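You operate a simulated robot arm through the tools that you are given. There is no shell and no other tool. Be economical: measure what you need, move in short steps, check, and stop when the job is done.

Carry out the task below with a simulated robot arm. There is one attempt and no reset: what you move stays moved.

TASK
Swap the flour jar's cracked grey seal for the orange one.
Fine: lift the catch first and fasten it after; the old seal goes on the cork mat.
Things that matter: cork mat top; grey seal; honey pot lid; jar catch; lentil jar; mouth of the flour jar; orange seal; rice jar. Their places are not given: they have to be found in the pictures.

It is judged by the outcome, as a careful person would: the job done as asked, and still so three seconds after it is handed in. It fails if anything else is knocked over, pushed out of place, dropped, spilled or broken. A push-on lid holds only when it is set on centred and level and pressed home; a screw cap is set on level and turned clockwise until tight.

THE ROBOT
A 7-joint arm with a two-finger parallel gripper, fixed in place. Base frame: the origin is at the foot of the arm, x ahead of it, y to its left, z up. Units: m, degrees, N and s.
With the tool pointing down near the work surface it reaches from about 0.34 to 0.78 m from the base axis. Its first joint turns from -166.0 to 166.0 degrees. Payload 3.91 kg.
Tool frame: the origin (TCP) lies between the finger pads and is the grasp point; the fingertips stand 0.03 m ahead of it; z points along the fingers, y is the line along which they close. The gripper opens to 0.11 m. The fingers are 0.02 m wide and 0.01 m thick; the gripper's body (0.048 by 0.112 m) begins 0.055 m behind the TCP.
Orientation is that of the tool frame in the base frame, as a unit quaternion [x, y, z, w]. With the fingers straight down and closing along the base's y, the tool's x points along the base's -x, its y along +y and its z along -z.

THE INTERFACE
- The arm moves only by the tool jog_arm. Its argument "plan" is a list of rows, each a list of 7 numbers: the shift along the base's x, y, z in m, then the turn, a rotation vector about the base's x, y, z in degrees, then the opening in per cent of the stroke, from 0 (shut) to 100 (fully open). In form: [[x, y, z, wx, wy, wz, grip], ...]. A call has 1 to 12 rows; each row shifts and turns the commanded pose from where the row before left it. Rows are played at 5 a second. More than 0.05 m and 8.6 degrees between two rows, or a gripper value outside its range, and nothing of the call is played. Where a pose cannot be reached the arm comes as near as it can. A force on the tool above 90 N (or 10 N above the force at the start of the call, whichever is more), or a blocked arm, ends the call early, and 0.2 s more pass. The fingers move at their own pace (about 0.153 m/s each) and stop on an object; they squeeze with about 41 N. The grip force told is the motor's: it shows also when the fingers shut on nothing. Time passes only in rows, and 0.2 s behind the last, so rows that do not move let the fingers close. The reply holds the time, the measured pose of the TCP, the force on the tool along the base axes, the opening and the grip force, in the units named above and with some noise, with the torque about the TCP (base axes, N m) and any sound that the robot's microphone picked up.
- Cameras (640 x 400 px; columns grow to the right, rows downward): "scene" is fixed at [0.2191, 0.6497, 1.4451]; the picture's right is [-0.82, -0.58, 0.00], its down [-0.36, 0.51, -0.78] and it looks along [0.45, -0.64, -0.63] (base axes); focal length 339 px, centre (320, 200). "wrist" rides on the gripper at [0.077, 0.007, -0.114] in the tool frame; the picture's right is [-0.09, 1.00, 0.00], its down [-0.80, -0.07, -0.59] and it looks along [-0.59, -0.05, 0.80] (tool axes); focal length 270 px, centre (320, 200).
- camera(camera): a new picture of that camera. It takes no simulated time.
- slide_trunk(by): slides the trunk up (or, below 0, down) by that many m; the arm rides with it, the base frame stays. It gives what a move gives, with no picture.
- measure_at(camera, pixels): for up to 12 pixels [column, row] of the newest picture of that camera ("zoom" is the newest enlarged one), the place [x, y, z] in the base frame of the surface seen there, good to about 0.002 m, but the place of the scene camera against the robot may be out by one fixed shift of up to 0.018 m in any direction. It takes no simulated time.
- inspect(camera, box): a new picture of the part [left, top, right, bottom] of that camera's present view, enlarged. It takes no simulated time.
- job_done(): hands the job in; it is judged then, once.

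Keep the steps short. Do not move on a guess: measure, check each grasp and each placing, and mend mistakes. In all there are 80 turns and 46 pictures (those below and enlarged ones count). Leave the gripper open and the arm clear of the work at the hand-in unless told otherwise, and finish with a single line.

The tools are called as name(argument=value, ...) on one line, values as JSON. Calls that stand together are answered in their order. jog_arm: Moves the arm, as the interface text tells. Its arguments: {"type":"object","properties":{"plan":{"type":"array"}},"required":["plan"]} The other tools are called the same way: slide_trunk (by) slides the trunk up or down; camera (camera) takes a picture; measure_at (camera, pixels) gives the place of the surface under pixels of a picture; inspect (camera, box) takes an enlarged picture of a part of a camera's view; job_done () hands the job in.

At the start:

```text
time_s: 0.0
position: [0.2498, 0.3659, 1.2541]
tcp_rot: [0.001, 1.0, 0.0, 0.0]
contact_force: [-0.3, 0.1, -0.2]
torque: [0.02, -0.01, 0.0]
finger_gap: 0.1102
finger_force: 0.0
trunk travel left (down, up): [-0.575, 0.035]
```

scene: 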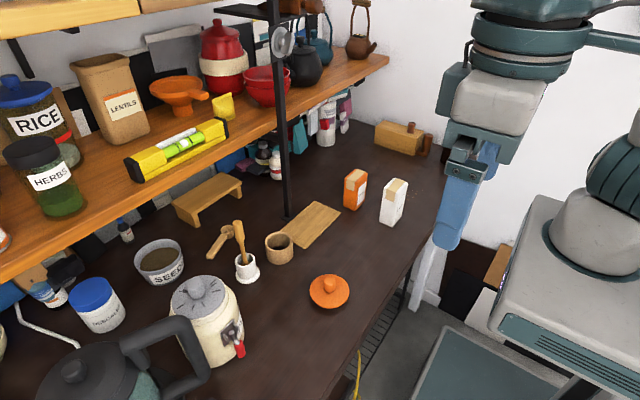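
wrist: 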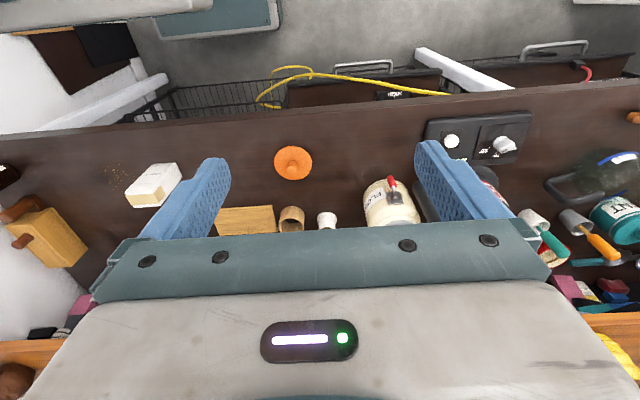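

I see the flour jar with its red catch around (215,320) in the scene. An orange disc lies at (328,291). I'll enlarge the work area and measure some points.

inspect(camera="scene", box=[120, 240, 280, 380])

inspect(camera="scene", box=[210, 170, 420, 320])

measure_at(camera="scene", pixels=[[328, 282], [312, 290], [347, 290], [328, 305], [311, 225], [360, 270], [200, 285], [175, 300], [225, 288], [238, 335], [240, 352], [280, 240]])

```text
2.86 times, centred on (200, 310) of scene
```

zoom: 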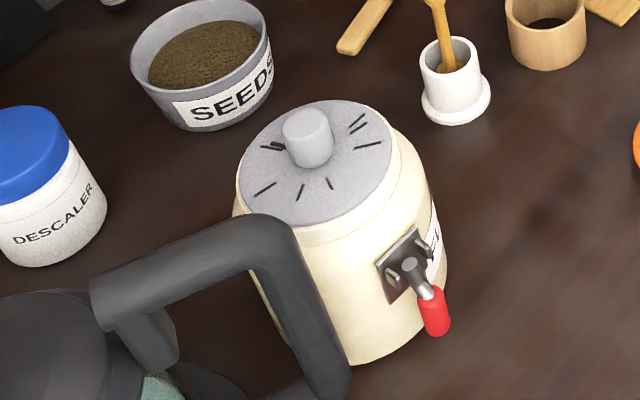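

```text
2.67 times, centred on (315, 245) of scene
```

zoom: 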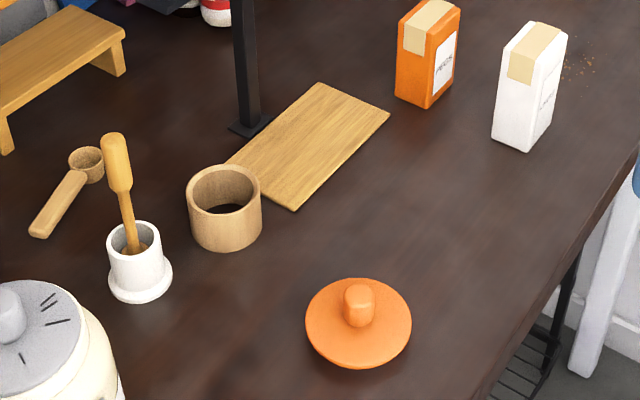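

```text
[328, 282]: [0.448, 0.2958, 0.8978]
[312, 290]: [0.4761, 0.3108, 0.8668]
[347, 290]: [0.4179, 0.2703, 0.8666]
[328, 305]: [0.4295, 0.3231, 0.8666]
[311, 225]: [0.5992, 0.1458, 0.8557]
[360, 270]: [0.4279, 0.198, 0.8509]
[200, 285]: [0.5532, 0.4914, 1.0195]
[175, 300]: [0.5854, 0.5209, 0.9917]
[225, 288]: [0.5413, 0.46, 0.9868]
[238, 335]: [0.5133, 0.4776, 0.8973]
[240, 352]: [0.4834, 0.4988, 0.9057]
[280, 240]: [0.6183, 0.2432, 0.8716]
```

The flour jar has a grey push-on lid seal with a knob. The orange one lies near (0.446, 0.296), and the mat is at about (0.60, 0.15). Next I'll measure the shelf edge, the mat corners, the catch and the kettle handle for clearances, using an enlarged view of the jar.

measure_at(camera="scene", pixels=[[386, 58], [280, 120], [130, 205], [10, 275], [130, 170], [316, 203], [339, 211], [321, 246], [285, 230], [200, 330], [150, 325], [278, 238]])

inspect(camera="scene", box=[160, 270, 256, 330])

inspect(camera="scene", box=[204, 310, 260, 366])

measure_at(camera="zoom", pixels=[[320, 200], [360, 120], [280, 120], [320, 280], [240, 200], [400, 200], [400, 280], [420, 320], [440, 360], [360, 200], [200, 120], [360, 240]])

```text
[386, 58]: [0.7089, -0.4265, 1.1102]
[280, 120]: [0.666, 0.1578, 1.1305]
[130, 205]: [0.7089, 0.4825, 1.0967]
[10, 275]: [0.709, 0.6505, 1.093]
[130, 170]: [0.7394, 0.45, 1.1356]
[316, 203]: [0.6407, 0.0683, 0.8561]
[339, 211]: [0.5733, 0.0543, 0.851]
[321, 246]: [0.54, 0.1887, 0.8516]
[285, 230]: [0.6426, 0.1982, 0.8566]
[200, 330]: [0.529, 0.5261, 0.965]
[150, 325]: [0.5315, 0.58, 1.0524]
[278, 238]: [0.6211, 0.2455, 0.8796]
```

```text
6.67 times, centred on (208, 300) of scene
```

zoom: 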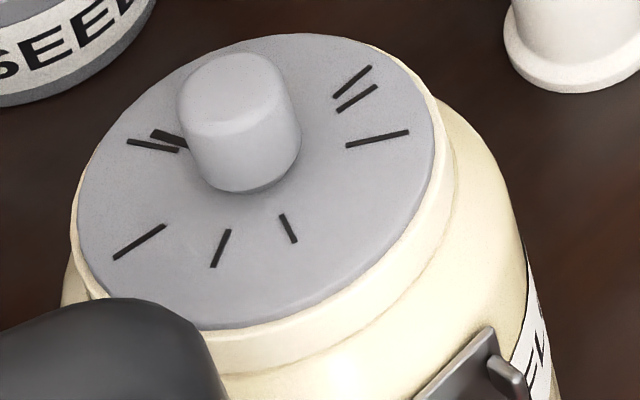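

```text
7.14 times, centred on (232, 338) of scene
```

zoom: 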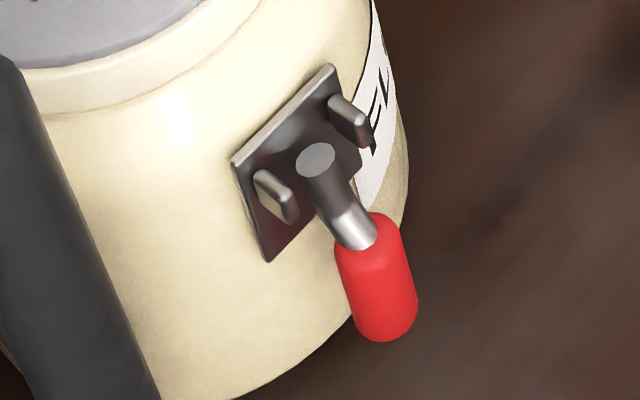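

```text
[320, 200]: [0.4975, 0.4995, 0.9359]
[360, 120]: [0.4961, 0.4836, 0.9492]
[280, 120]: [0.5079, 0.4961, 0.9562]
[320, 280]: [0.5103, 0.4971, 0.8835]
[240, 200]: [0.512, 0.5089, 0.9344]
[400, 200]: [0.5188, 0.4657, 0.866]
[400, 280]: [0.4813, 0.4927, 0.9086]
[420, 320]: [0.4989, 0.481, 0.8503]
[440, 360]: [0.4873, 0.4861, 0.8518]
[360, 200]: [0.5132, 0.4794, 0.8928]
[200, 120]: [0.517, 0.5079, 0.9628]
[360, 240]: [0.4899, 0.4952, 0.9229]
```

The jar sits at about (0.553, 0.491), and its catch faces the robot at about (0.50, 0.497, 0.935). The red handle hangs down in front. I'll bring the wrist camera closer in front of the jar.

jog_arm(plan=[[0.02, 0.024, -0.02, 0, 0, 0, 100], [0.02, 0.024, -0.02, 0, 0, 0, 100], [0.02, 0.024, -0.02, 0, 0, 0, 100], [0.02, 0.024, -0.02, 0, 0, 0, 100], [0.02, 0.024, -0.02, 0, 0, 0, 100], [0, 0, 0, 0, 0, 0, 100]])

camera(camera="wrist")

```text
time_s: 1.4
position: [0.3503, 0.4865, 1.1542]
tcp_rot: [0.0, 1.0, -0.001, 0.0]
contact_force: [0.0, -0.3, -0.4]
torque: [-0.03, -0.02, 0.06]
finger_gap: 0.1101
finger_force: 0.1
trunk travel left (down, up): [-0.575, 0.035]
```

```text
39 pictures are left
```

wrist: 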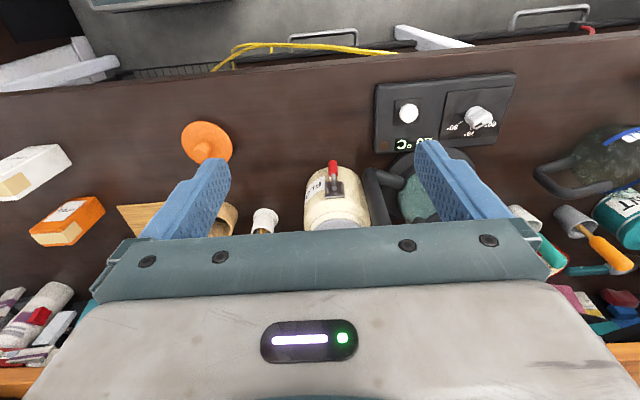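

The jar and its catch show at (333,185). I'll zoom there and measure with the wrist camera, which doesn't have the scene camera's shift.

inspect(camera="wrist", box=[290, 145, 402, 235])

measure_at(camera="wrist", pixels=[[333, 163], [334, 172], [335, 181], [336, 188], [328, 187], [343, 187], [320, 222], [345, 222], [375, 195], [204, 135], [204, 148], [385, 170]])

```text
4.44 times, centred on (346, 190) of wrist
```

zoom: 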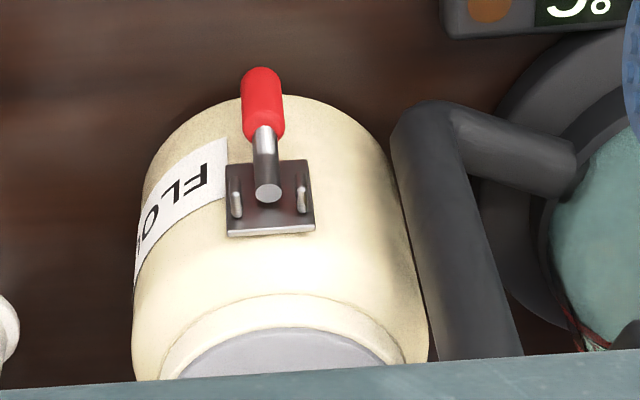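

```text
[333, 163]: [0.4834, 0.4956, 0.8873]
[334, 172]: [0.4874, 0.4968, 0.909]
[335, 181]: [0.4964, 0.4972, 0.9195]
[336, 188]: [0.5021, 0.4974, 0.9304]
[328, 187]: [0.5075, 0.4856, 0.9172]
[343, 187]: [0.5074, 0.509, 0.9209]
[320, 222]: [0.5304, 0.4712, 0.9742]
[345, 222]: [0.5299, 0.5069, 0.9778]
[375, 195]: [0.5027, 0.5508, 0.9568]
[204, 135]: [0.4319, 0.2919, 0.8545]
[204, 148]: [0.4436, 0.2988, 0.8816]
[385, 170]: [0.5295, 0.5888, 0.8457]
```

The lever hangs about 23° outward from vertical. Its pivot is about (0.507, 0.497, 0.925) and the middle of the red handle about (0.487, 0.4965, 0.900). The kettle handle is close to the jar at y≈0.55. I'll tilt the tool forward 60° while coming down in front of the catch, and stop short of it.

jog_arm(plan=[[0.0, 0.001, -0.02, 0, -7.5, 0, 60], [0.0, 0.002, -0.025, 0, -7.5, 0, 36], [0.0, 0.001, -0.025, 0, -7.5, 0, 36], [0.01, 0.002, -0.025, 0, -7.5, 0, 36], [0.01, 0.001, -0.025, 0, -7.5, 0, 36], [0.01, 0.002, -0.025, 0, -7.5, 0, 36], [0.01, 0.001, -0.025, 0, -7.5, 0, 36], [0.01, 0, -0.025, 0, -7.5, 0, 36], [0, 0, 0, 0, 0, 0, 36]])

camera(camera="wrist")

camera(camera="scene")

```text
time_s: 3.4
position: [0.4, 0.4952, 0.9598]
tcp_rot: [0.0, 0.866, 0.0, 0.501]
contact_force: [0.6, 0.7, 0.4]
torque: [0.0, 0.01, 0.01]
finger_gap: 0.0396
finger_force: 0.1
trunk travel left (down, up): [-0.575, 0.035]
```

```text
37 pictures are left
```

wrist: 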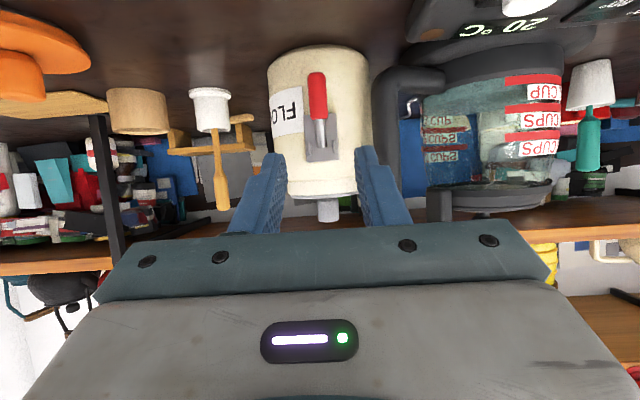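

```text
36 pictures are left
```

scene: 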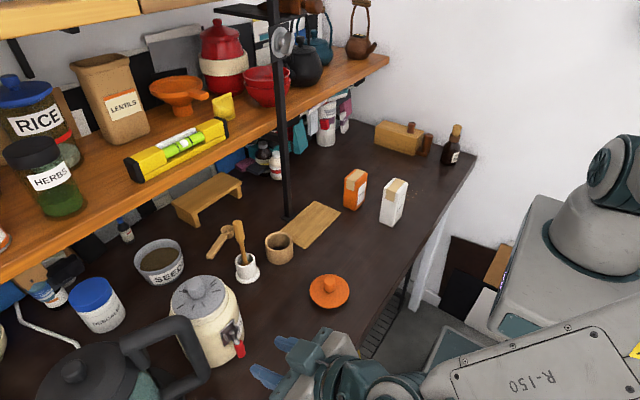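

Tool is tilted and the view is good: the red handle runs from (317,75) to (320,150). I'll measure the catch, jar and knob from here.

inspect(camera="wrist", box=[256, 40, 384, 230])

measure_at(camera="wrist", pixels=[[317, 77], [317, 90], [318, 105], [319, 115], [320, 130], [322, 143], [309, 148], [335, 148], [340, 100], [328, 210], [318, 218], [338, 214]])

measure_at(camera="wrist", pixels=[[290, 178], [370, 178], [330, 192], [382, 120], [384, 80], [400, 75], [271, 80], [366, 80]])

```text
2.11 times, centred on (320, 135) of wrist
```

zoom: 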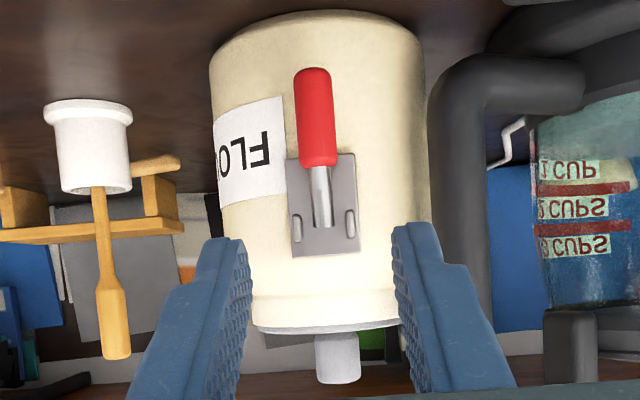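

```text
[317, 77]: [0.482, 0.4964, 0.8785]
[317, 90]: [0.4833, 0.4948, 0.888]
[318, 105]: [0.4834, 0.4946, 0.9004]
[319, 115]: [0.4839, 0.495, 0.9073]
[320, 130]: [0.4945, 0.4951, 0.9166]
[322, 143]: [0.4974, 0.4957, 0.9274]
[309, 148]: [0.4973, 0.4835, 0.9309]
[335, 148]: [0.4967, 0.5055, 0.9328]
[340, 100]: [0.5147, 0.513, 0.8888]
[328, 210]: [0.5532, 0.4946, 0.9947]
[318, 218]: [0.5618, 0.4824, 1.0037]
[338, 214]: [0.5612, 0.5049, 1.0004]
```

```text
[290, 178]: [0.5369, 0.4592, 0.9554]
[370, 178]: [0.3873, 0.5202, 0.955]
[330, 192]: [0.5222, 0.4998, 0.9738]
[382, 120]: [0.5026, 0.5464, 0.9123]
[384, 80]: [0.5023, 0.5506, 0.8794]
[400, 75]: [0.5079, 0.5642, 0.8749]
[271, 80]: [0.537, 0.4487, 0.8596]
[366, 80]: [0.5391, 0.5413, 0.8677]
```

The handle hangs nearly vertical: its front face is at x≈0.4835, y≈0.495, z from 0.878 to 0.91. I'll ease the tilt to 45° for counter clearance, drop to z≈0.904, and move the open fingers to either side of the handle.

jog_arm(plan=[[0.01, 0, -0.018, 0, 7.5, 0, 36], [0.01, 0, -0.018, 0, 7.5, 0, 36], [0.01, 0, -0.02, 0, 0, 0, 36], [0.015, 0, 0, 0, 0, 0, 36], [0.015, 0, 0, 0, 0, 0, 36], [0.01, 0, 0, 0, 0, 0, 36], [0.007, 0, 0, 0, 0, 0, 36], [0, 0, 0, 0, 0, 0, 36]])

camera(camera="wrist")

```text
time_s: 5.2
position: [0.4769, 0.4945, 0.9028]
tcp_rot: [0.0, 0.924, 0.0, 0.383]
contact_force: [0.3, 0.2, -0.7]
torque: [0.0, 0.02, 0.01]
finger_gap: 0.0398
finger_force: 0.0
trunk travel left (down, up): [-0.575, 0.035]
```

```text
34 pictures are left
```

wrist: 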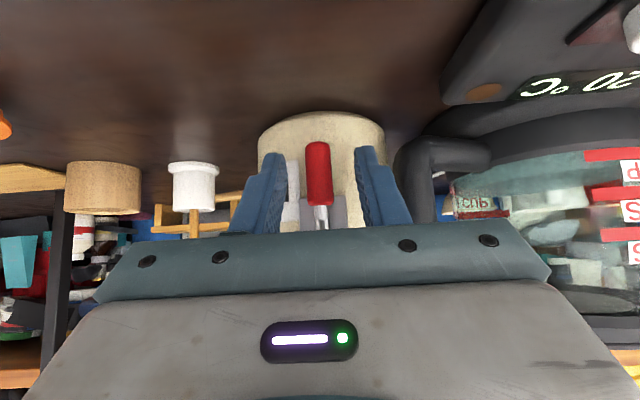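

The red handle at (319,175) is centred between the fingers with no contact. Closing on it now.

jog_arm(plan=[[0, 0, 0, 0, 0, 0, 15], [0, 0, 0, 0, 0, 0, 5], [0, 0, 0, 0, 0, 0, 5]])

```text
time_s: 6.0
position: [0.4773, 0.4949, 0.9034]
tcp_rot: [0.001, 0.924, -0.001, 0.382]
contact_force: [-1.3, -3.6, -0.8]
torque: [0.01, -0.02, 0.03]
finger_gap: 0.0135
finger_force: 44.7
trunk travel left (down, up): [-0.575, 0.035]
```

Firm hold: the gap is 13.5 mm at 45 N. Next I'll swing the handle outward and up along an arc about the pivot, in small steps, watching the force.

jog_arm(plan=[[-0.003, 0, 0.002, 0, 2.5, 0, 5], [-0.0029, 0, 0.002, 0, 2.5, 0, 5], [-0.0026, 0, 0.0026, 0, 2.5, 0, 5], [-0.0025, 0, 0.0026, 0, 2.5, 0, 5], [0, 0, 0, 0, 0, 0, 5]])

inspect(camera="scene", box=[160, 270, 300, 390])

```text
time_s: 7.2
position: [0.4682, 0.4947, 0.911]
tcp_rot: [0.0, 0.955, -0.002, 0.298]
contact_force: [22.5, -6.7, -24.3]
torque: [0.27, 1.19, -0.15]
finger_gap: 0.0135
finger_force: 45.4
trunk travel left (down, up): [-0.575, 0.035]
```

```text
3.33 times, centred on (230, 330) of scene
```

zoom: 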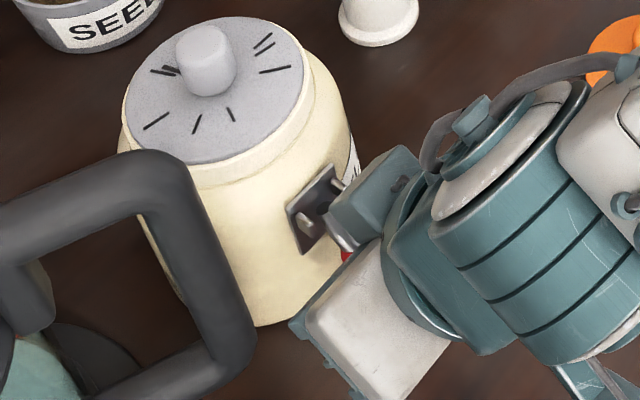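

The force rose to about 33 N as the handle moved about 12 mm outward. Before going on I'll check that the jar hasn't shifted and see how the lever looks.

measure_at(camera="zoom", pixels=[[205, 35], [200, 90], [140, 120], [300, 60], [310, 215], [345, 256]])

inspect(camera="wrist", box=[240, 100, 400, 240])

```text
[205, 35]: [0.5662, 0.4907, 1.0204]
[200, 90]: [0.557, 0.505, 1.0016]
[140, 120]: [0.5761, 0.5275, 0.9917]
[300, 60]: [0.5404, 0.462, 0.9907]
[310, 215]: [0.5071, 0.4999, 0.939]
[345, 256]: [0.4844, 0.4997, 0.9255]
```

```text
2.86 times, centred on (320, 170) of wrist
```

zoom: 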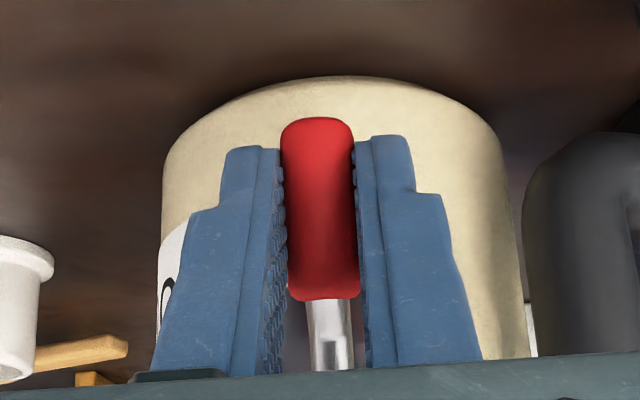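

The jar and its knob sit at the same pixels as before, so nothing has shifted and the lever is turning. Continuing along the arc.

jog_arm(plan=[[-0.0021, 0, 0.003, 0, 3, 0, 5], [-0.0021, 0, 0.003, 0, 3, 0, 5], [-0.0016, 0, 0.0034, 0, 3, 0, 5], [-0.0015, 0, 0.0034, 0, 3, 0, 5], [0, 0, 0, 0, 0, 0, 5]])

inspect(camera="scene", box=[160, 270, 300, 390])

```text
time_s: 8.4
position: [0.4608, 0.4941, 0.9236]
tcp_rot: [0.0, 0.981, -0.002, 0.196]
contact_force: [11.5, -15.8, -27.6]
torque: [-0.16, 1.18, -0.22]
finger_gap: 0.0137
finger_force: 44.9
trunk travel left (down, up): [-0.575, 0.035]
```

```text
3.33 times, centred on (230, 330) of scene
```

zoom: 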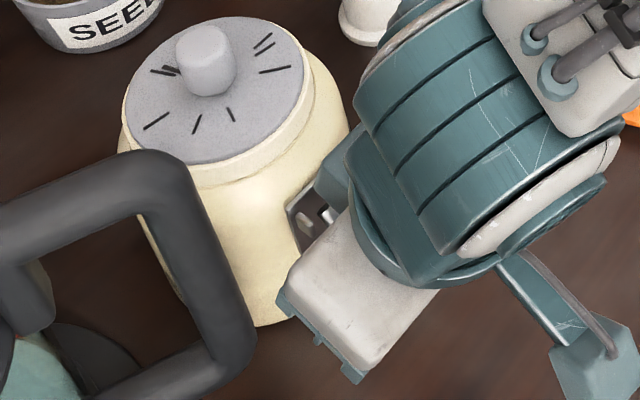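

Constant resistance of about 30 N, and the measured grip point lies on the arc (about 54° up, radius 43 mm). I'll hold the tilt and continue past horizontal.

jog_arm(plan=[[-0.0018, 0, 0.0033, 0, 0, 0, 5], [-0.0017, 0, 0.0033, 0, 0, 0, 5], [-0.0012, 0, 0.0036, 0, 0, 0, 5], [-0.0011, 0, 0.0035, 0, 0, 0, 5], [-0.0005, 0, 0.0037, 0, 0, 0, 5], [-0.0005, 0, 0.0037, 0, 0, 0, 5], [0.0001, 0, 0.0038, 0, 0, 0, 5], [0.0001, 0, 0.0037, 0, 0, 0, 5], [0, 0, 0, 0, 0, 0, 5]])

inspect(camera="scene", box=[160, 270, 300, 390])

```text
time_s: 10.4
position: [0.4517, 0.4962, 0.9541]
tcp_rot: [-0.001, 0.98, 0.0, 0.199]
contact_force: [-5.3, -15.1, -10.4]
torque: [-0.43, 0.58, -0.19]
finger_gap: 0.0132
finger_force: 44.8
trunk travel left (down, up): [-0.575, 0.035]
```

```text
3.33 times, centred on (230, 330) of scene
```

zoom: 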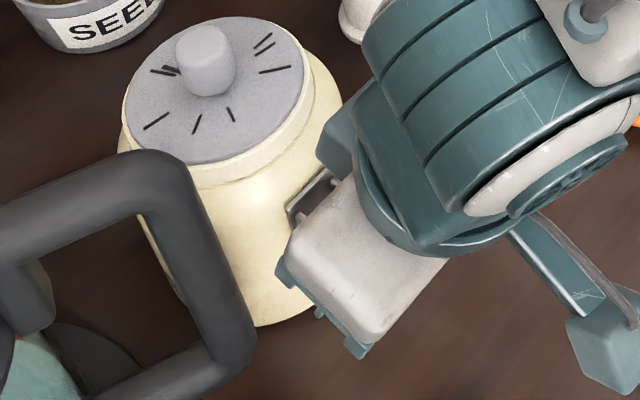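

The lever is now just past horizontal and the resistance is dropping. Carrying on up toward about 130°.

jog_arm(plan=[[0.0008, 0, 0.0037, 0, 0, 0, 5], [0.0008, 0, 0.0037, 0, 0, 0, 5], [0.0014, 0, 0.0035, 0, 0, 0, 5], [0.0014, 0, 0.0034, 0, 0, 0, 5], [0.002, 0, 0.0032, 0, 0, 0, 5], [0.002, 0, 0.0032, 0, 0, 0, 5], [0, 0, 0, 0, 0, 0, 5]])

inspect(camera="wrist", box=[200, 60, 440, 260])

```text
time_s: 12.0
position: [0.4544, 0.495, 0.9669]
tcp_rot: [-0.002, 0.981, -0.006, 0.193]
contact_force: [-31.5, -6.0, -47.0]
torque: [-0.08, 1.78, -0.14]
finger_gap: 0.0133
finger_force: 44.6
trunk travel left (down, up): [-0.575, 0.035]
```

```text
2.00 times, centred on (320, 160) of wrist
```

zoom: 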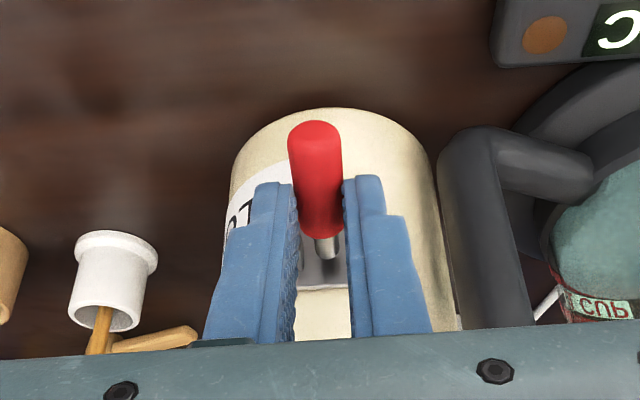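

The force jumped to 57 N with the lever at about 114°, so this is its upper stop. I'll back off a little to unload, open the fingers, and look.

jog_arm(plan=[[-0.0015, 0, -0.004, 0, 0, 0, 5], [0, 0, -0.003, 0, 0, 0, 5], [0, 0, 0, 0, 0, 0, 36], [0, 0, 0, 0, 0, 0, 36], [-0.02, 0, 0.02, 0, 0, 0, 36], [-0.02, 0, 0.02, 0, 0, 0, 36], [-0.02, 0, 0.02, 0, 0, 0, 36], [0, 0, 0, 0, 0, 0, 36]])

inspect(camera="wrist", box=[200, 60, 440, 260])

inspect(camera="scene", box=[160, 270, 300, 390])

```text
time_s: 13.8
position: [0.3988, 0.4943, 1.0269]
tcp_rot: [-0.001, 0.98, 0.0, 0.199]
contact_force: [-0.7, 0.0, 0.4]
torque: [-0.01, 0.05, 0.01]
finger_gap: 0.0394
finger_force: 0.1
trunk travel left (down, up): [-0.575, 0.035]
```

```text
2.00 times, centred on (320, 160) of wrist
```

zoom: 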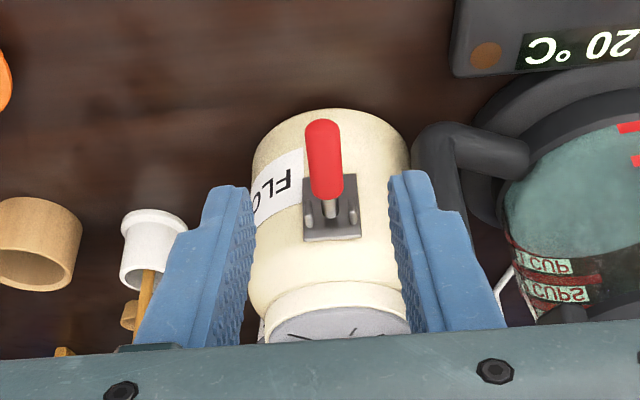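

```text
3.33 times, centred on (230, 330) of scene
```

zoom: 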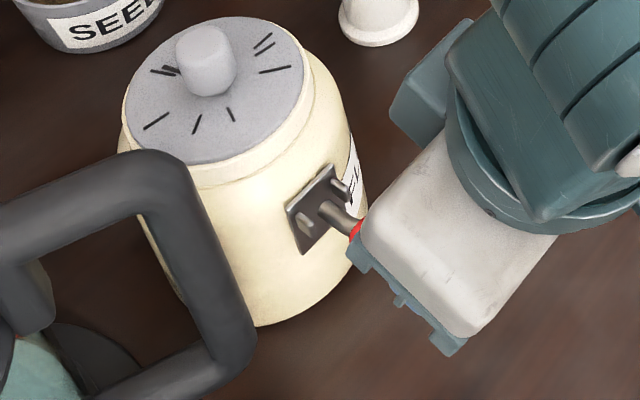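

The lever now seems to stick out roughly horizontally. I'll measure its tip and root.

inspect(camera="wrist", box=[240, 80, 400, 240])

measure_at(camera="wrist", pixels=[[361, 123], [361, 135], [362, 150], [363, 156], [365, 162], [366, 167], [360, 178], [354, 166], [375, 162], [350, 218], [385, 218]])

```text
2.50 times, centred on (320, 160) of wrist
```

zoom: 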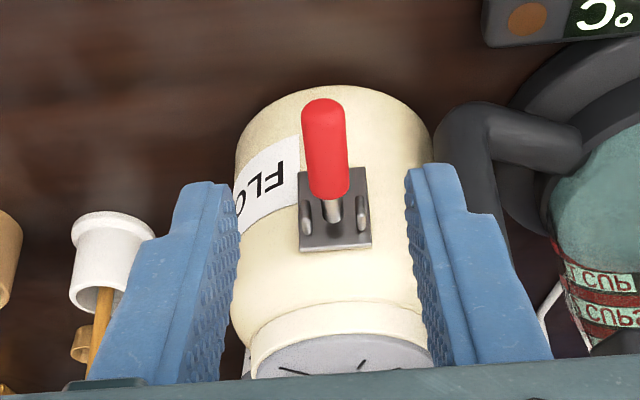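

```text
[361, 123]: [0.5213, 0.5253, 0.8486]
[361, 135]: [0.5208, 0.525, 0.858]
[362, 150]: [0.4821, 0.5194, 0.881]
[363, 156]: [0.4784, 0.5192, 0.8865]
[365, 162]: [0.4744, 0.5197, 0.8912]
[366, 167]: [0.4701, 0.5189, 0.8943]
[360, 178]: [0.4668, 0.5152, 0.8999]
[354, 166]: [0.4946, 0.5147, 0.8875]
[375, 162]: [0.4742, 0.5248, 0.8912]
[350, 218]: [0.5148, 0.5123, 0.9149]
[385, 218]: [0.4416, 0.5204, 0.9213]
```

I mis-scaled the columns, since the handle is really at columns near 321. Measuring again.

measure_at(camera="wrist", pixels=[[321, 122], [321, 128], [322, 140], [323, 152], [324, 160], [325, 166], [325, 175], [316, 168], [337, 168], [300, 228], [345, 228]])

```text
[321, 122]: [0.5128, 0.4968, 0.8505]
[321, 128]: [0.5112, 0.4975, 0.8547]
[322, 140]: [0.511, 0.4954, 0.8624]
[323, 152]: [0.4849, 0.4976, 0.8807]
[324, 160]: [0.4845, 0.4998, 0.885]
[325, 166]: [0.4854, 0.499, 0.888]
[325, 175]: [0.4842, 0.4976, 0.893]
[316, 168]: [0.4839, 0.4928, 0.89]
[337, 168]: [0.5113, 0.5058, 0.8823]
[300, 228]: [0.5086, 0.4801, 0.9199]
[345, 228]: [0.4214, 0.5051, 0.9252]
```

Those readings came from an old full picture. I'll measure in the newest zoom instead.

measure_at(camera="zoom", pixels=[[323, 105], [324, 125], [326, 150], [328, 180], [333, 215], [306, 220], [360, 215], [335, 240], [300, 365], [370, 365], [340, 345]])

```text
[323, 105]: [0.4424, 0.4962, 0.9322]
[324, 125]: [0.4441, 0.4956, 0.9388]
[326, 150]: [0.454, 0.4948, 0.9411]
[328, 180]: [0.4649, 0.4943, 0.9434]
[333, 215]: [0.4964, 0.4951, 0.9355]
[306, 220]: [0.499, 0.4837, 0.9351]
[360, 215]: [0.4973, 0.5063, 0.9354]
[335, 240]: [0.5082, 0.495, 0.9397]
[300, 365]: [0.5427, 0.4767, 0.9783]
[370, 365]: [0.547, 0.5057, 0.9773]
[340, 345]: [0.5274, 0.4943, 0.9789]
```

The lever is up about 70–75° from closed. It slipped back a little when I unloaded it. I'll take hold again, swing it fully to its stop, and release it there.

jog_arm(plan=[[0.017, 0, -0.022, 0, 0, 0, 36], [0.017, 0, -0.025, 0, 0, 0, 36], [0.017, 0, -0.025, 0, 0, 0, 36], [0, 0, 0, 0, 0, 0, 36], [0, 0, 0, 0, 0, 0, 5], [0, 0, 0, 0, 0, 0, 5], [0, 0, 0, 0, 0, 0, 5]])

```text
time_s: 15.4
position: [0.4486, 0.4949, 0.9546]
tcp_rot: [0.001, 0.98, -0.001, 0.199]
contact_force: [-2.3, -2.8, 1.5]
torque: [-0.04, -0.05, 0.0]
finger_gap: 0.0135
finger_force: 45.2
trunk travel left (down, up): [-0.575, 0.035]
```

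Gripped again. Swinging up in small steps.

jog_arm(plan=[[0.0002, 0, 0.0035, 0, 0, 0, 5], [0.0005, 0, 0.0035, 0, 0, 0, 5], [0.0007, 0, 0.0035, 0, 0, 0, 5], [0.0009, 0, 0.0035, 0, 0, 0, 5], [0, 0, 0, 0, 0, 0, 5]])

```text
time_s: 16.6
position: [0.4492, 0.4949, 0.9572]
tcp_rot: [-0.002, 0.981, -0.008, 0.194]
contact_force: [-17.3, -5.3, -61.5]
torque: [0.02, 0.92, -0.17]
finger_gap: 0.0136
finger_force: 45.2
trunk travel left (down, up): [-0.575, 0.035]
```

It moved under 3 mm against 62 N, so the lever is already at its stop and fully up. I'll unload, release, back out, then rise above the jar with the tool vertical to look at the lid.

jog_arm(plan=[[-0.002, 0, -0.01, 0, 0, 0, 5], [0, 0, 0, 0, 0, 0, 36], [0, 0, 0, 0, 0, 0, 36], [-0.02, 0, 0.025, 0, 0, 0, 36], [-0.02, 0, 0.035, 0, 0, 0, 36], [-0.01, 0, 0.045, 0, 7.5, 0, 36], [0, 0, 0.045, 0, 7.5, 0, 36], [0, 0, 0.03, 0, 8, 0, 36], [0, 0, 0.0, 0, 0, 0, 36]])

camera(camera="wrist")

```text
time_s: 18.6
position: [0.3979, 0.4953, 1.1408]
tcp_rot: [0.0, 1.0, 0.0, -0.001]
contact_force: [0.2, 0.8, 0.3]
torque: [0.01, -0.03, -0.01]
finger_gap: 0.0395
finger_force: 0.0
trunk travel left (down, up): [-0.575, 0.035]
```

```text
25 pictures are left
```

wrist: 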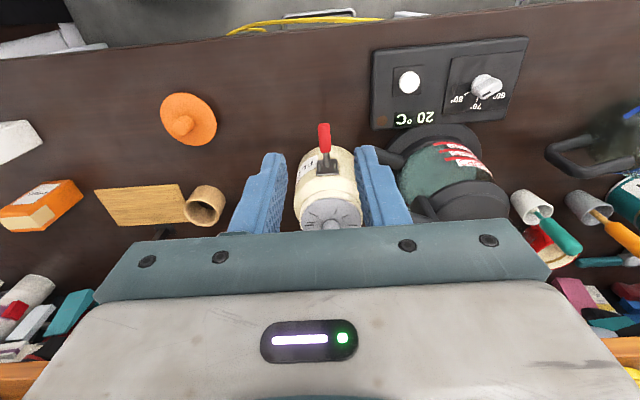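

The lever stays up. From this picture I'll measure the orange seal, the mat corners, the lid and the kettle handle.

measure_at(camera="wrist", pixels=[[183, 126], [175, 134], [188, 94], [161, 115], [216, 127], [197, 145], [96, 190], [180, 185], [190, 222], [110, 226], [322, 225], [338, 225]])

measure_at(camera="wrist", pixels=[[330, 200], [305, 205], [358, 203], [315, 215], [345, 215], [378, 157], [400, 160], [425, 207], [140, 205], [205, 190], [322, 128], [325, 145]])

```text
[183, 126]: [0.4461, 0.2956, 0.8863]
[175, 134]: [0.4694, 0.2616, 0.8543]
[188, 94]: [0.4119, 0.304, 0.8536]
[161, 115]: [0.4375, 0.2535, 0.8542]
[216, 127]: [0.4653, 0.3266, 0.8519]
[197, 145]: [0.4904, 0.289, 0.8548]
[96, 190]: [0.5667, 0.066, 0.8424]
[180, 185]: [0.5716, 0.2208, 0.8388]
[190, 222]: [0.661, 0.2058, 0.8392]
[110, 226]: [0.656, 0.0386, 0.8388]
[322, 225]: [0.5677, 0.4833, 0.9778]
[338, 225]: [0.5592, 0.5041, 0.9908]
```

```text
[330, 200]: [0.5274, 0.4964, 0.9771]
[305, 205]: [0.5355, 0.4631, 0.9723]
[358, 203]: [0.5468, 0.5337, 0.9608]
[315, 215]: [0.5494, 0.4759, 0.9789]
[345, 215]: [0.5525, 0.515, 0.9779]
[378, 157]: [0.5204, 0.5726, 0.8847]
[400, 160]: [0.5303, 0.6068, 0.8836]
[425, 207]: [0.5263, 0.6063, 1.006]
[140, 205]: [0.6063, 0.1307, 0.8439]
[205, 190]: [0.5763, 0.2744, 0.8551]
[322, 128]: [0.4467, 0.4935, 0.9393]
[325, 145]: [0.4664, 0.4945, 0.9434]
```

The wrist camera puts the counter at z≈0.838, the lid top at 0.978 and the orange knob top at 0.886. I'll move above the jar to see the grey knob properly.

jog_arm(plan=[[0.03, 0, 0, 0, 0, 0, 50], [0.03, 0, 0, 0, 0, 0, 50], [0.03, 0, 0, 0, 0, 0, 50], [0.01, 0, 0, 0, 0, 0, 50], [0, 0, 0, 0, 0, 0, 50]])

camera(camera="wrist")

```text
time_s: 19.8
position: [0.5, 0.4955, 1.1398]
tcp_rot: [0.0, 1.0, 0.001, 0.0]
contact_force: [0.6, 0.5, 0.1]
torque: [-0.01, -0.01, 0.02]
finger_gap: 0.0551
finger_force: 0.1
trunk travel left (down, up): [-0.575, 0.035]
```

```text
24 pictures are left
```

wrist: 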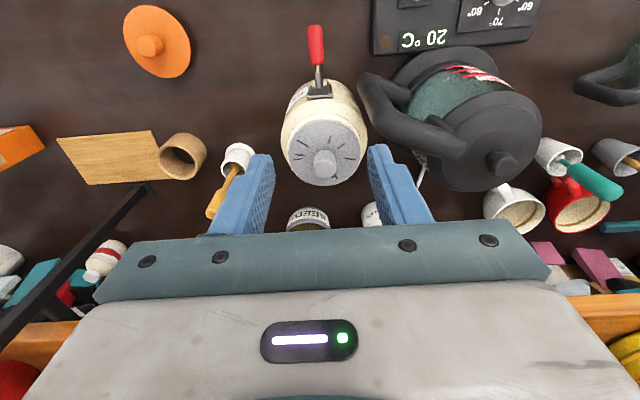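

measure_at(camera="wrist", pixels=[[324, 169], [319, 173], [330, 173], [324, 177], [325, 121], [287, 150], [363, 150], [300, 180], [350, 180], [342, 130], [304, 130], [440, 135]])

measure_at(camera="wrist", pixels=[[460, 155], [375, 90], [400, 130], [150, 43], [163, 46], [155, 8], [123, 33], [190, 48], [165, 78], [146, 52], [505, 165], [500, 100]])

inspect(camera="wrist", box=[270, 100, 380, 200])

```text
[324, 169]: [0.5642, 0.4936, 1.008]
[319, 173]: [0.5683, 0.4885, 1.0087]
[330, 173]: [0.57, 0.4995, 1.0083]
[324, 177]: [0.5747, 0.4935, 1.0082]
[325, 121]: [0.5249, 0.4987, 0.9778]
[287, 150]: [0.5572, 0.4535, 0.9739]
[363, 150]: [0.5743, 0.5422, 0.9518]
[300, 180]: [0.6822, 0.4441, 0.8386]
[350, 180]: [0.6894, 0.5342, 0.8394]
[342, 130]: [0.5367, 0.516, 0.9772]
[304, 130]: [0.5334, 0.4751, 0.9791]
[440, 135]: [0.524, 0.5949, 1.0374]
```

```text
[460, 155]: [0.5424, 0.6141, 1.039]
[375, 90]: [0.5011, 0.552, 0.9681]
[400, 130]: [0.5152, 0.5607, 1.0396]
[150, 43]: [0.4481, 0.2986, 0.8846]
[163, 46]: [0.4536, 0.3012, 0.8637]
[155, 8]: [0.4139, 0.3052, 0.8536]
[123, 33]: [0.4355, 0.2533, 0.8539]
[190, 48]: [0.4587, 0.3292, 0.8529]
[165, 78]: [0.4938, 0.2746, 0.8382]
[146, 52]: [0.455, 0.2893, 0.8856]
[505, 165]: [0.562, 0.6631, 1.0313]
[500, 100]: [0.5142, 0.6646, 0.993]
```

```text
4.00 times, centred on (325, 150) of wrist
```

zoom: 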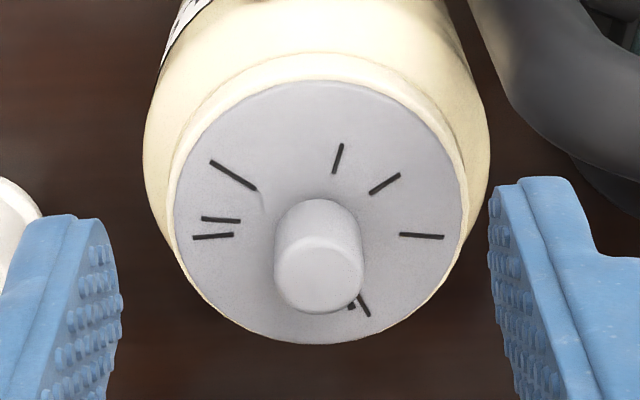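

The knob axis is at (0.564, 0.4945) with its top at 1.008 and a diameter of about 22 mm. The lid radius is about 39 mm, like the orange one. I'll move over it and come down to TCP z 1.015 with the fingers 55 mm apart.

jog_arm(plan=[[0.032, -0.001, 0, 0, 0, 0, 50], [0.032, 0, 0, 0, 0, 0, 50], [0, 0, -0.035, 0, 0, 0, 50], [0, 0, -0.035, 0, 0, 0, 50], [0, 0, -0.03, 0, 0, 0, 50], [0, 0, -0.015, 0, 0, 0, 50], [0, 0, -0.01, 0, 0, 0, 50], [0, 0, 0, 0, 0, 0, 50]])

inspect(camera="scene", box=[130, 220, 290, 380])

```text
time_s: 21.6
position: [0.5602, 0.4901, 1.0115]
tcp_rot: [0.0, 1.0, 0.0, 0.0]
contact_force: [0.0, 0.1, -1.6]
torque: [-0.02, -0.01, 0.01]
finger_gap: 0.055
finger_force: 0.0
out of reach, approached as far as the arm can: row 2
trunk travel left (down, up): [-0.575, 0.035]
```

```text
2.50 times, centred on (210, 300) of scene
```

zoom: 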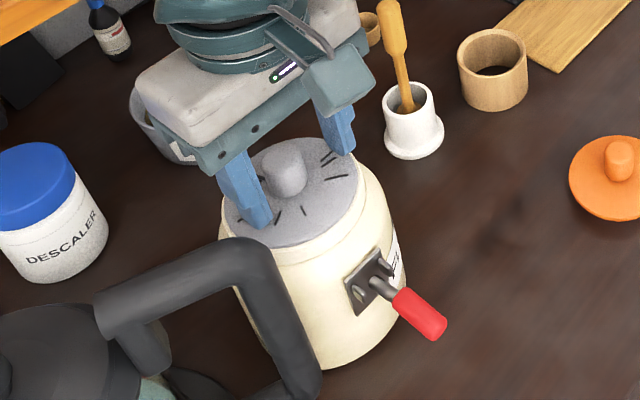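

The arm hit its reach limit on the way, so it's about 4 mm short in x and y. No contact though, and the knob is between the fingers. I'll correct to (0.564, 0.4945, 1.015).

jog_arm(plan=[[0.0038, 0.0044, 0.003, 0, 0, 0, 50], [0, 0, 0, 0, 0, 0, 50]])

```text
time_s: 22.2
position: [0.564, 0.4949, 1.0155]
tcp_rot: [0.0, 1.0, 0.0, 0.0]
contact_force: [0.2, 0.5, 0.8]
torque: [0.01, 0.04, -0.01]
finger_gap: 0.055
finger_force: 0.1
trunk travel left (down, up): [-0.575, 0.035]
```

On target with no contact. Closing on the knob.

jog_arm(plan=[[0, 0, 0, 0, 0, 0, 25], [0, 0, 0, 0, 0, 0, 10], [0, 0, 0, 0, 0, 0, 10]])

```text
time_s: 23.0
position: [0.5637, 0.4953, 1.0157]
tcp_rot: [0.001, 1.0, 0.0, 0.001]
contact_force: [1.3, 2.0, 1.1]
torque: [0.06, 0.02, -0.01]
finger_gap: 0.0217
finger_force: 41.2
trunk travel left (down, up): [-0.575, 0.035]
```

The knob is held with a 21.7 mm gap. Pulling straight up in small steps.

jog_arm(plan=[[0, 0, 0.004, 0, 0, 0, 10], [0, 0, 0.004, 0, 0, 0, 10], [0, 0, 0.006, 0, 0, 0, 10], [0, 0, 0.01, 0, 0, 0, 10], [0, 0, 0, 0, 0, 0, 10]])

inspect(camera="scene", box=[130, 220, 290, 380])

```text
time_s: 24.2
position: [0.5619, 0.4955, 1.0403]
tcp_rot: [0.0, 1.0, 0.0, 0.0]
contact_force: [0.2, 0.6, -0.3]
torque: [-0.02, 0.01, 0.0]
finger_gap: 0.0217
finger_force: 40.9
trunk travel left (down, up): [-0.575, 0.035]
```

```text
2.50 times, centred on (210, 300) of scene
```

zoom: 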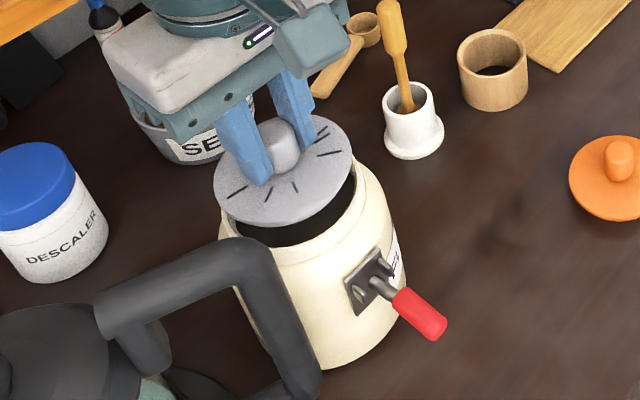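

The grey seal is off with no jerk and held level. I'll raise it, retract, and carry it across at z 1.08 and x≈0.44, clear of the pestle, toward the mat's side.

jog_arm(plan=[[-0.004, 0, 0.02, 0, 0, 0, 10], [-0.008, -0.002, 0.02, 0, 0, 0, 10], [-0.036, -0.015, 0, 0, 0, 0, 10], [-0.036, -0.015, 0, 0, 0, 0, 10], [-0.036, -0.015, 0, 0, 0, 0, 10], [0, -0.045, 0, 0, 0, 0, 10], [0, -0.045, 0, 0, 0, 0, 10], [0, -0.045, 0, 0, 0, 0, 10], [0, -0.045, 0, 0, 0, 0, 10], [0, -0.045, 0, 0, 0, 0, 10], [0, -0.045, 0, 0, 0, 0, 10], [0, -0.045, 0, 0, 0, 0, 10]])

camera(camera="wrist")

```text
time_s: 26.8
position: [0.4417, 0.131, 1.0782]
tcp_rot: [-0.001, 1.0, 0.0, 0.0]
contact_force: [0.3, -0.2, -0.7]
torque: [0.01, 0.0, -0.02]
finger_gap: 0.0217
finger_force: 40.9
trunk travel left (down, up): [-0.575, 0.035]
```

```text
20 pictures are left
```

wrist: 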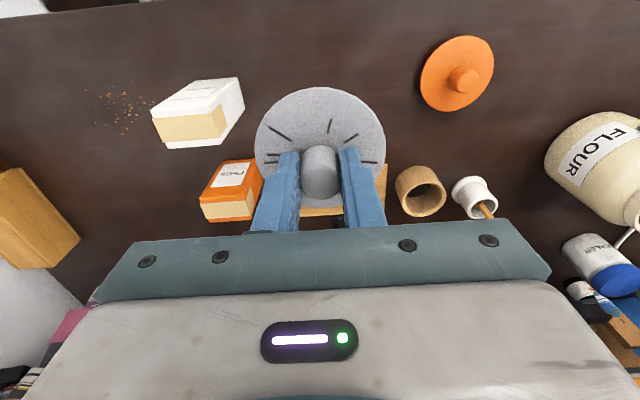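

The lid is held square, with the mat behind it. I'll measure the mat edge, the orange packet and the wood cup, plus the orange seal.

measure_at(camera="wrist", pixels=[[385, 172], [381, 200], [308, 212], [325, 215], [245, 170], [232, 205], [400, 190], [262, 175], [464, 78], [420, 80], [494, 68], [455, 110]])

measure_at(camera="scene", pixels=[[286, 222], [288, 210], [284, 190], [300, 232], [320, 215], [300, 245], [305, 210], [335, 208], [292, 232], [358, 175], [347, 195], [318, 246]])

```text
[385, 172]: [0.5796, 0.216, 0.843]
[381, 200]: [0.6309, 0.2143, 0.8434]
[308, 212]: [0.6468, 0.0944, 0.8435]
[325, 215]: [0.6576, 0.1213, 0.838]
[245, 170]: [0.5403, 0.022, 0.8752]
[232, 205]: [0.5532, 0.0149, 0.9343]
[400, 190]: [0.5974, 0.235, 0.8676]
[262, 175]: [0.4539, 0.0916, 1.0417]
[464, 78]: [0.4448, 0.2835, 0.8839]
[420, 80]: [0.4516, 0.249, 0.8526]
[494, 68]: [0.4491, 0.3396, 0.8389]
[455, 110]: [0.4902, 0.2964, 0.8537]
```

```text
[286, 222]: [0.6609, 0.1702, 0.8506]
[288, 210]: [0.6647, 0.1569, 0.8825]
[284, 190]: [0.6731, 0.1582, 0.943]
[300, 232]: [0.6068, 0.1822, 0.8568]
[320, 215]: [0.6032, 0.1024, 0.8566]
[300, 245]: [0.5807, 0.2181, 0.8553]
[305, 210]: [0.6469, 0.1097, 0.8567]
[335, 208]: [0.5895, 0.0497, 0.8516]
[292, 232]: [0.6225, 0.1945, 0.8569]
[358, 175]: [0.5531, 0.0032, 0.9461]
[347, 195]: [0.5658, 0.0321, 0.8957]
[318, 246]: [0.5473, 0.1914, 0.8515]
```

The mat spans x≈0.568–0.650 and y≈0.06–0.218, with its top at 0.8435. The post is at about (0.665, 0.158) and the packet is at y<0.035. I'll aim the seal at (0.608, 0.112), first at z 0.93.

jog_arm(plan=[[0.033, -0.004, -0.015, 0, 0, 0, 10], [0.033, -0.004, -0.015, 0, 0, 0, 10], [0.033, -0.004, -0.015, 0, 0, 0, 10], [0.033, -0.004, -0.015, 0, 0, 0, 10], [0.034, -0.003, -0.015, 0, 0, 0, 10], [0, 0, -0.035, 0, 0, 0, 10], [0, 0, -0.035, 0, 0, 0, 10], [0, 0, 0, 0, 0, 0, 10]])

inspect(camera="scene", box=[210, 150, 400, 290])

```text
time_s: 28.6
position: [0.6071, 0.113, 0.9343]
tcp_rot: [0.0, 1.0, 0.0, 0.0]
contact_force: [-0.2, 0.2, -0.5]
torque: [0.01, 0.04, 0.0]
finger_gap: 0.0217
finger_force: 41.0
trunk travel left (down, up): [-0.575, 0.035]
```

```text
2.86 times, centred on (305, 220) of scene
```

zoom: 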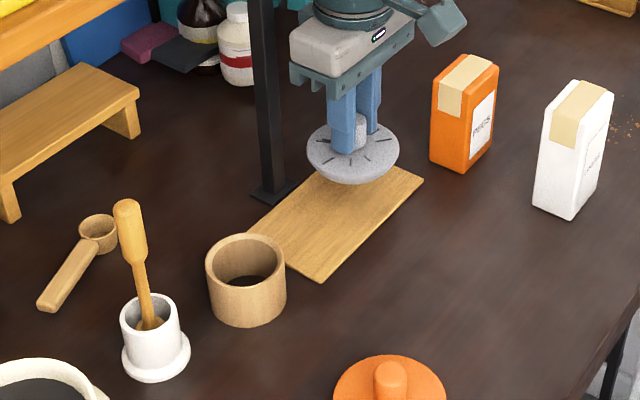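

Clear of the post, and the lid is over the mat's far half. Lowering until it touches.

jog_arm(plan=[[0, 0, -0.015, 0, 0, 0, 10], [0, 0, -0.012, 0, 0, 0, 10], [0, 0, -0.005, 0, 0, 0, 10], [0, 0, -0.003, 0, 0, 0, 10], [0, 0, -0.002, 0, 0, 0, 10], [0, 0, 0, 0, 0, 0, 10]])

inspect(camera="scene", box=[270, 160, 380, 260])

```text
time_s: 30.0
position: [0.6086, 0.1134, 0.8976]
tcp_rot: [0.0, 1.0, -0.001, -0.001]
contact_force: [0.1, -0.3, -1.0]
torque: [-0.03, -0.02, 0.0]
finger_gap: 0.0215
finger_force: 41.4
trunk travel left (down, up): [-0.575, 0.035]
```

```text
4.00 times, centred on (325, 210) of scene
```

zoom: 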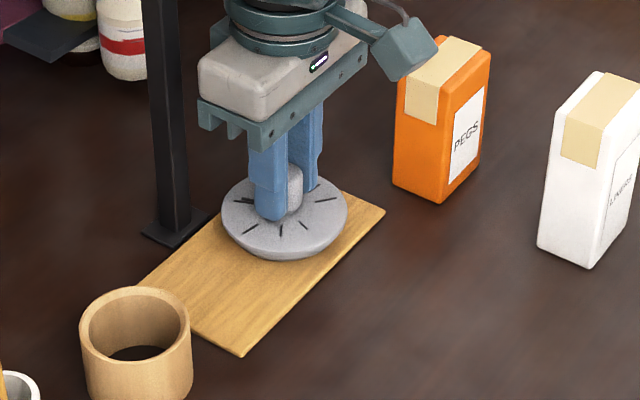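

No contact force yet, and the footprint sits on the mat's centre line. Lowering the last millimetres.

jog_arm(plan=[[0, 0, -0.002, 0, 0, 0, 10], [0, 0, -0.002, 0, 0, 0, 10], [0, 0, 0, 0, 0, 0, 10]])

```text
time_s: 30.8
position: [0.6074, 0.113, 0.8969]
tcp_rot: [0.0, 1.0, 0.0, 0.003]
contact_force: [1.2, 0.1, 26.3]
torque: [-0.11, 0.34, 0.03]
finger_gap: 0.0217
finger_force: 40.5
trunk travel left (down, up): [-0.575, 0.035]
```

Contact: 26 N upward at z 0.897. I'll relax slightly, open, and rise straight up, then retract.

jog_arm(plan=[[0, 0, 0.002, 0, 0, 0, 10], [0, 0, 0, 0, 0, 0, 35], [0, 0, 0, 0, 0, 0, 45], [0, 0, 0, 0, 0, 0, 45], [0, 0, 0.03, 0, 0, 0, 45], [0, 0, 0.04, 0, 0, 0, 45], [-0.03, 0.02, 0.03, 0, 0, 0, 50], [-0.04, 0.02, 0, 0, 0, 0, 50], [-0.04, 0.02, 0, 0, 0, 0, 50], [-0.04, 0.03, 0, 0, 0, 0, 50], [-0.04, 0.03, 0, 0, 0, 0, 50], [0, 0.03, 0, 0, 0, 0, 50]])

camera(camera="wrist")

```text
time_s: 33.4
position: [0.4199, 0.266, 0.9965]
tcp_rot: [0.0, 1.0, 0.0, 0.0]
contact_force: [0.3, 0.0, -0.3]
torque: [-0.03, 0.02, -0.01]
finger_gap: 0.0549
finger_force: 0.2
trunk travel left (down, up): [-0.575, 0.035]
```

```text
17 pictures are left
```

wrist: 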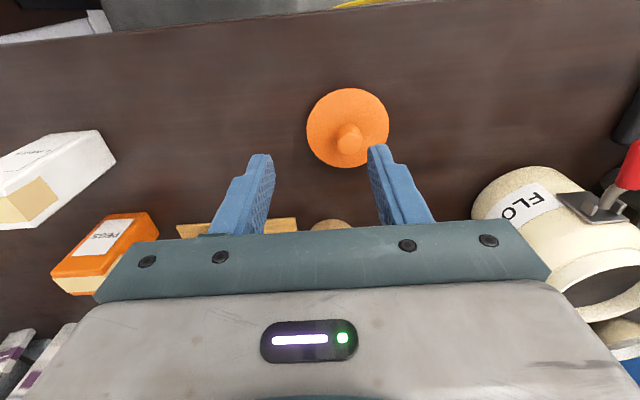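

The orange seal is in clear view at (348,128), with its knob near (350,138). I'll zoom in for its centre and check the grey seal in the scene.

inspect(camera="scene", box=[210, 160, 400, 320])

measure_at(camera="wrist", pixels=[[346, 89], [307, 128], [388, 122], [347, 167], [338, 136], [361, 136], [350, 128], [350, 135], [350, 142], [350, 149]])

inspect(camera="wrist", box=[290, 80, 402, 180])

measure_at(camera="zoom", pixels=[[335, 195], [300, 220], [376, 225], [340, 215], [338, 250], [340, 280], [320, 265], [360, 268]])

```text
2.50 times, centred on (305, 240) of scene
```

zoom: 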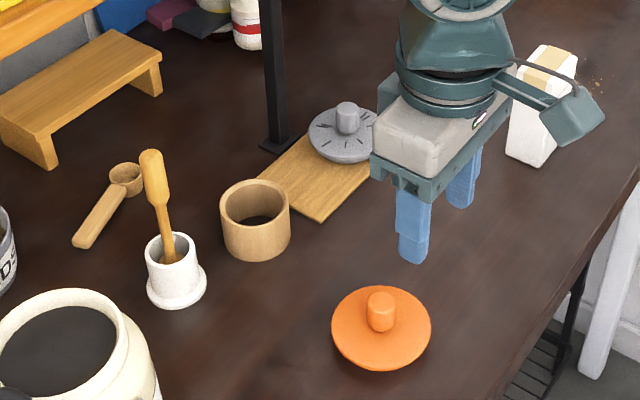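

```text
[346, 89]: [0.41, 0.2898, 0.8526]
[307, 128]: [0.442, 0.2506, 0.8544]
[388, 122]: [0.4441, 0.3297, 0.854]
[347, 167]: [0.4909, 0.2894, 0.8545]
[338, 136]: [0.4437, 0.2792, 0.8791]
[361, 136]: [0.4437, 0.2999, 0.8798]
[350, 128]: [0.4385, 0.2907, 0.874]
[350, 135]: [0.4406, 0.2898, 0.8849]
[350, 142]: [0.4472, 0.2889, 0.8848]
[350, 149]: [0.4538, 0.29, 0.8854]
```

```text
4.00 times, centred on (346, 130) of wrist
```

zoom: 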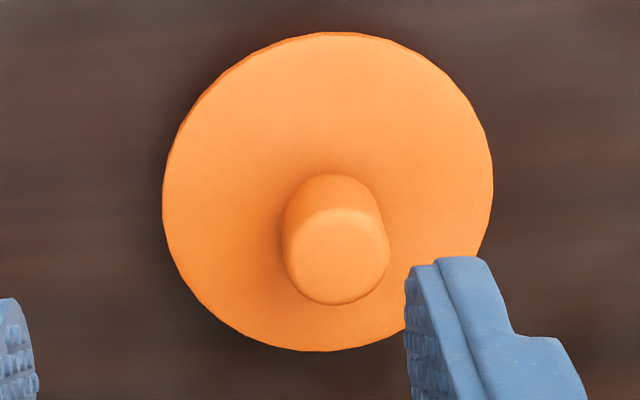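

```text
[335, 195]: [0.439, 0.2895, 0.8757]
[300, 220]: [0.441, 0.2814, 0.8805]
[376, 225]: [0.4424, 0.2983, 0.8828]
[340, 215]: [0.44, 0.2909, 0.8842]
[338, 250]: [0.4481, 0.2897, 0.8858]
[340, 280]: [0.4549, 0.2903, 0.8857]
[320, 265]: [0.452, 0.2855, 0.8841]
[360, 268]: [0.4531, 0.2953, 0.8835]
```

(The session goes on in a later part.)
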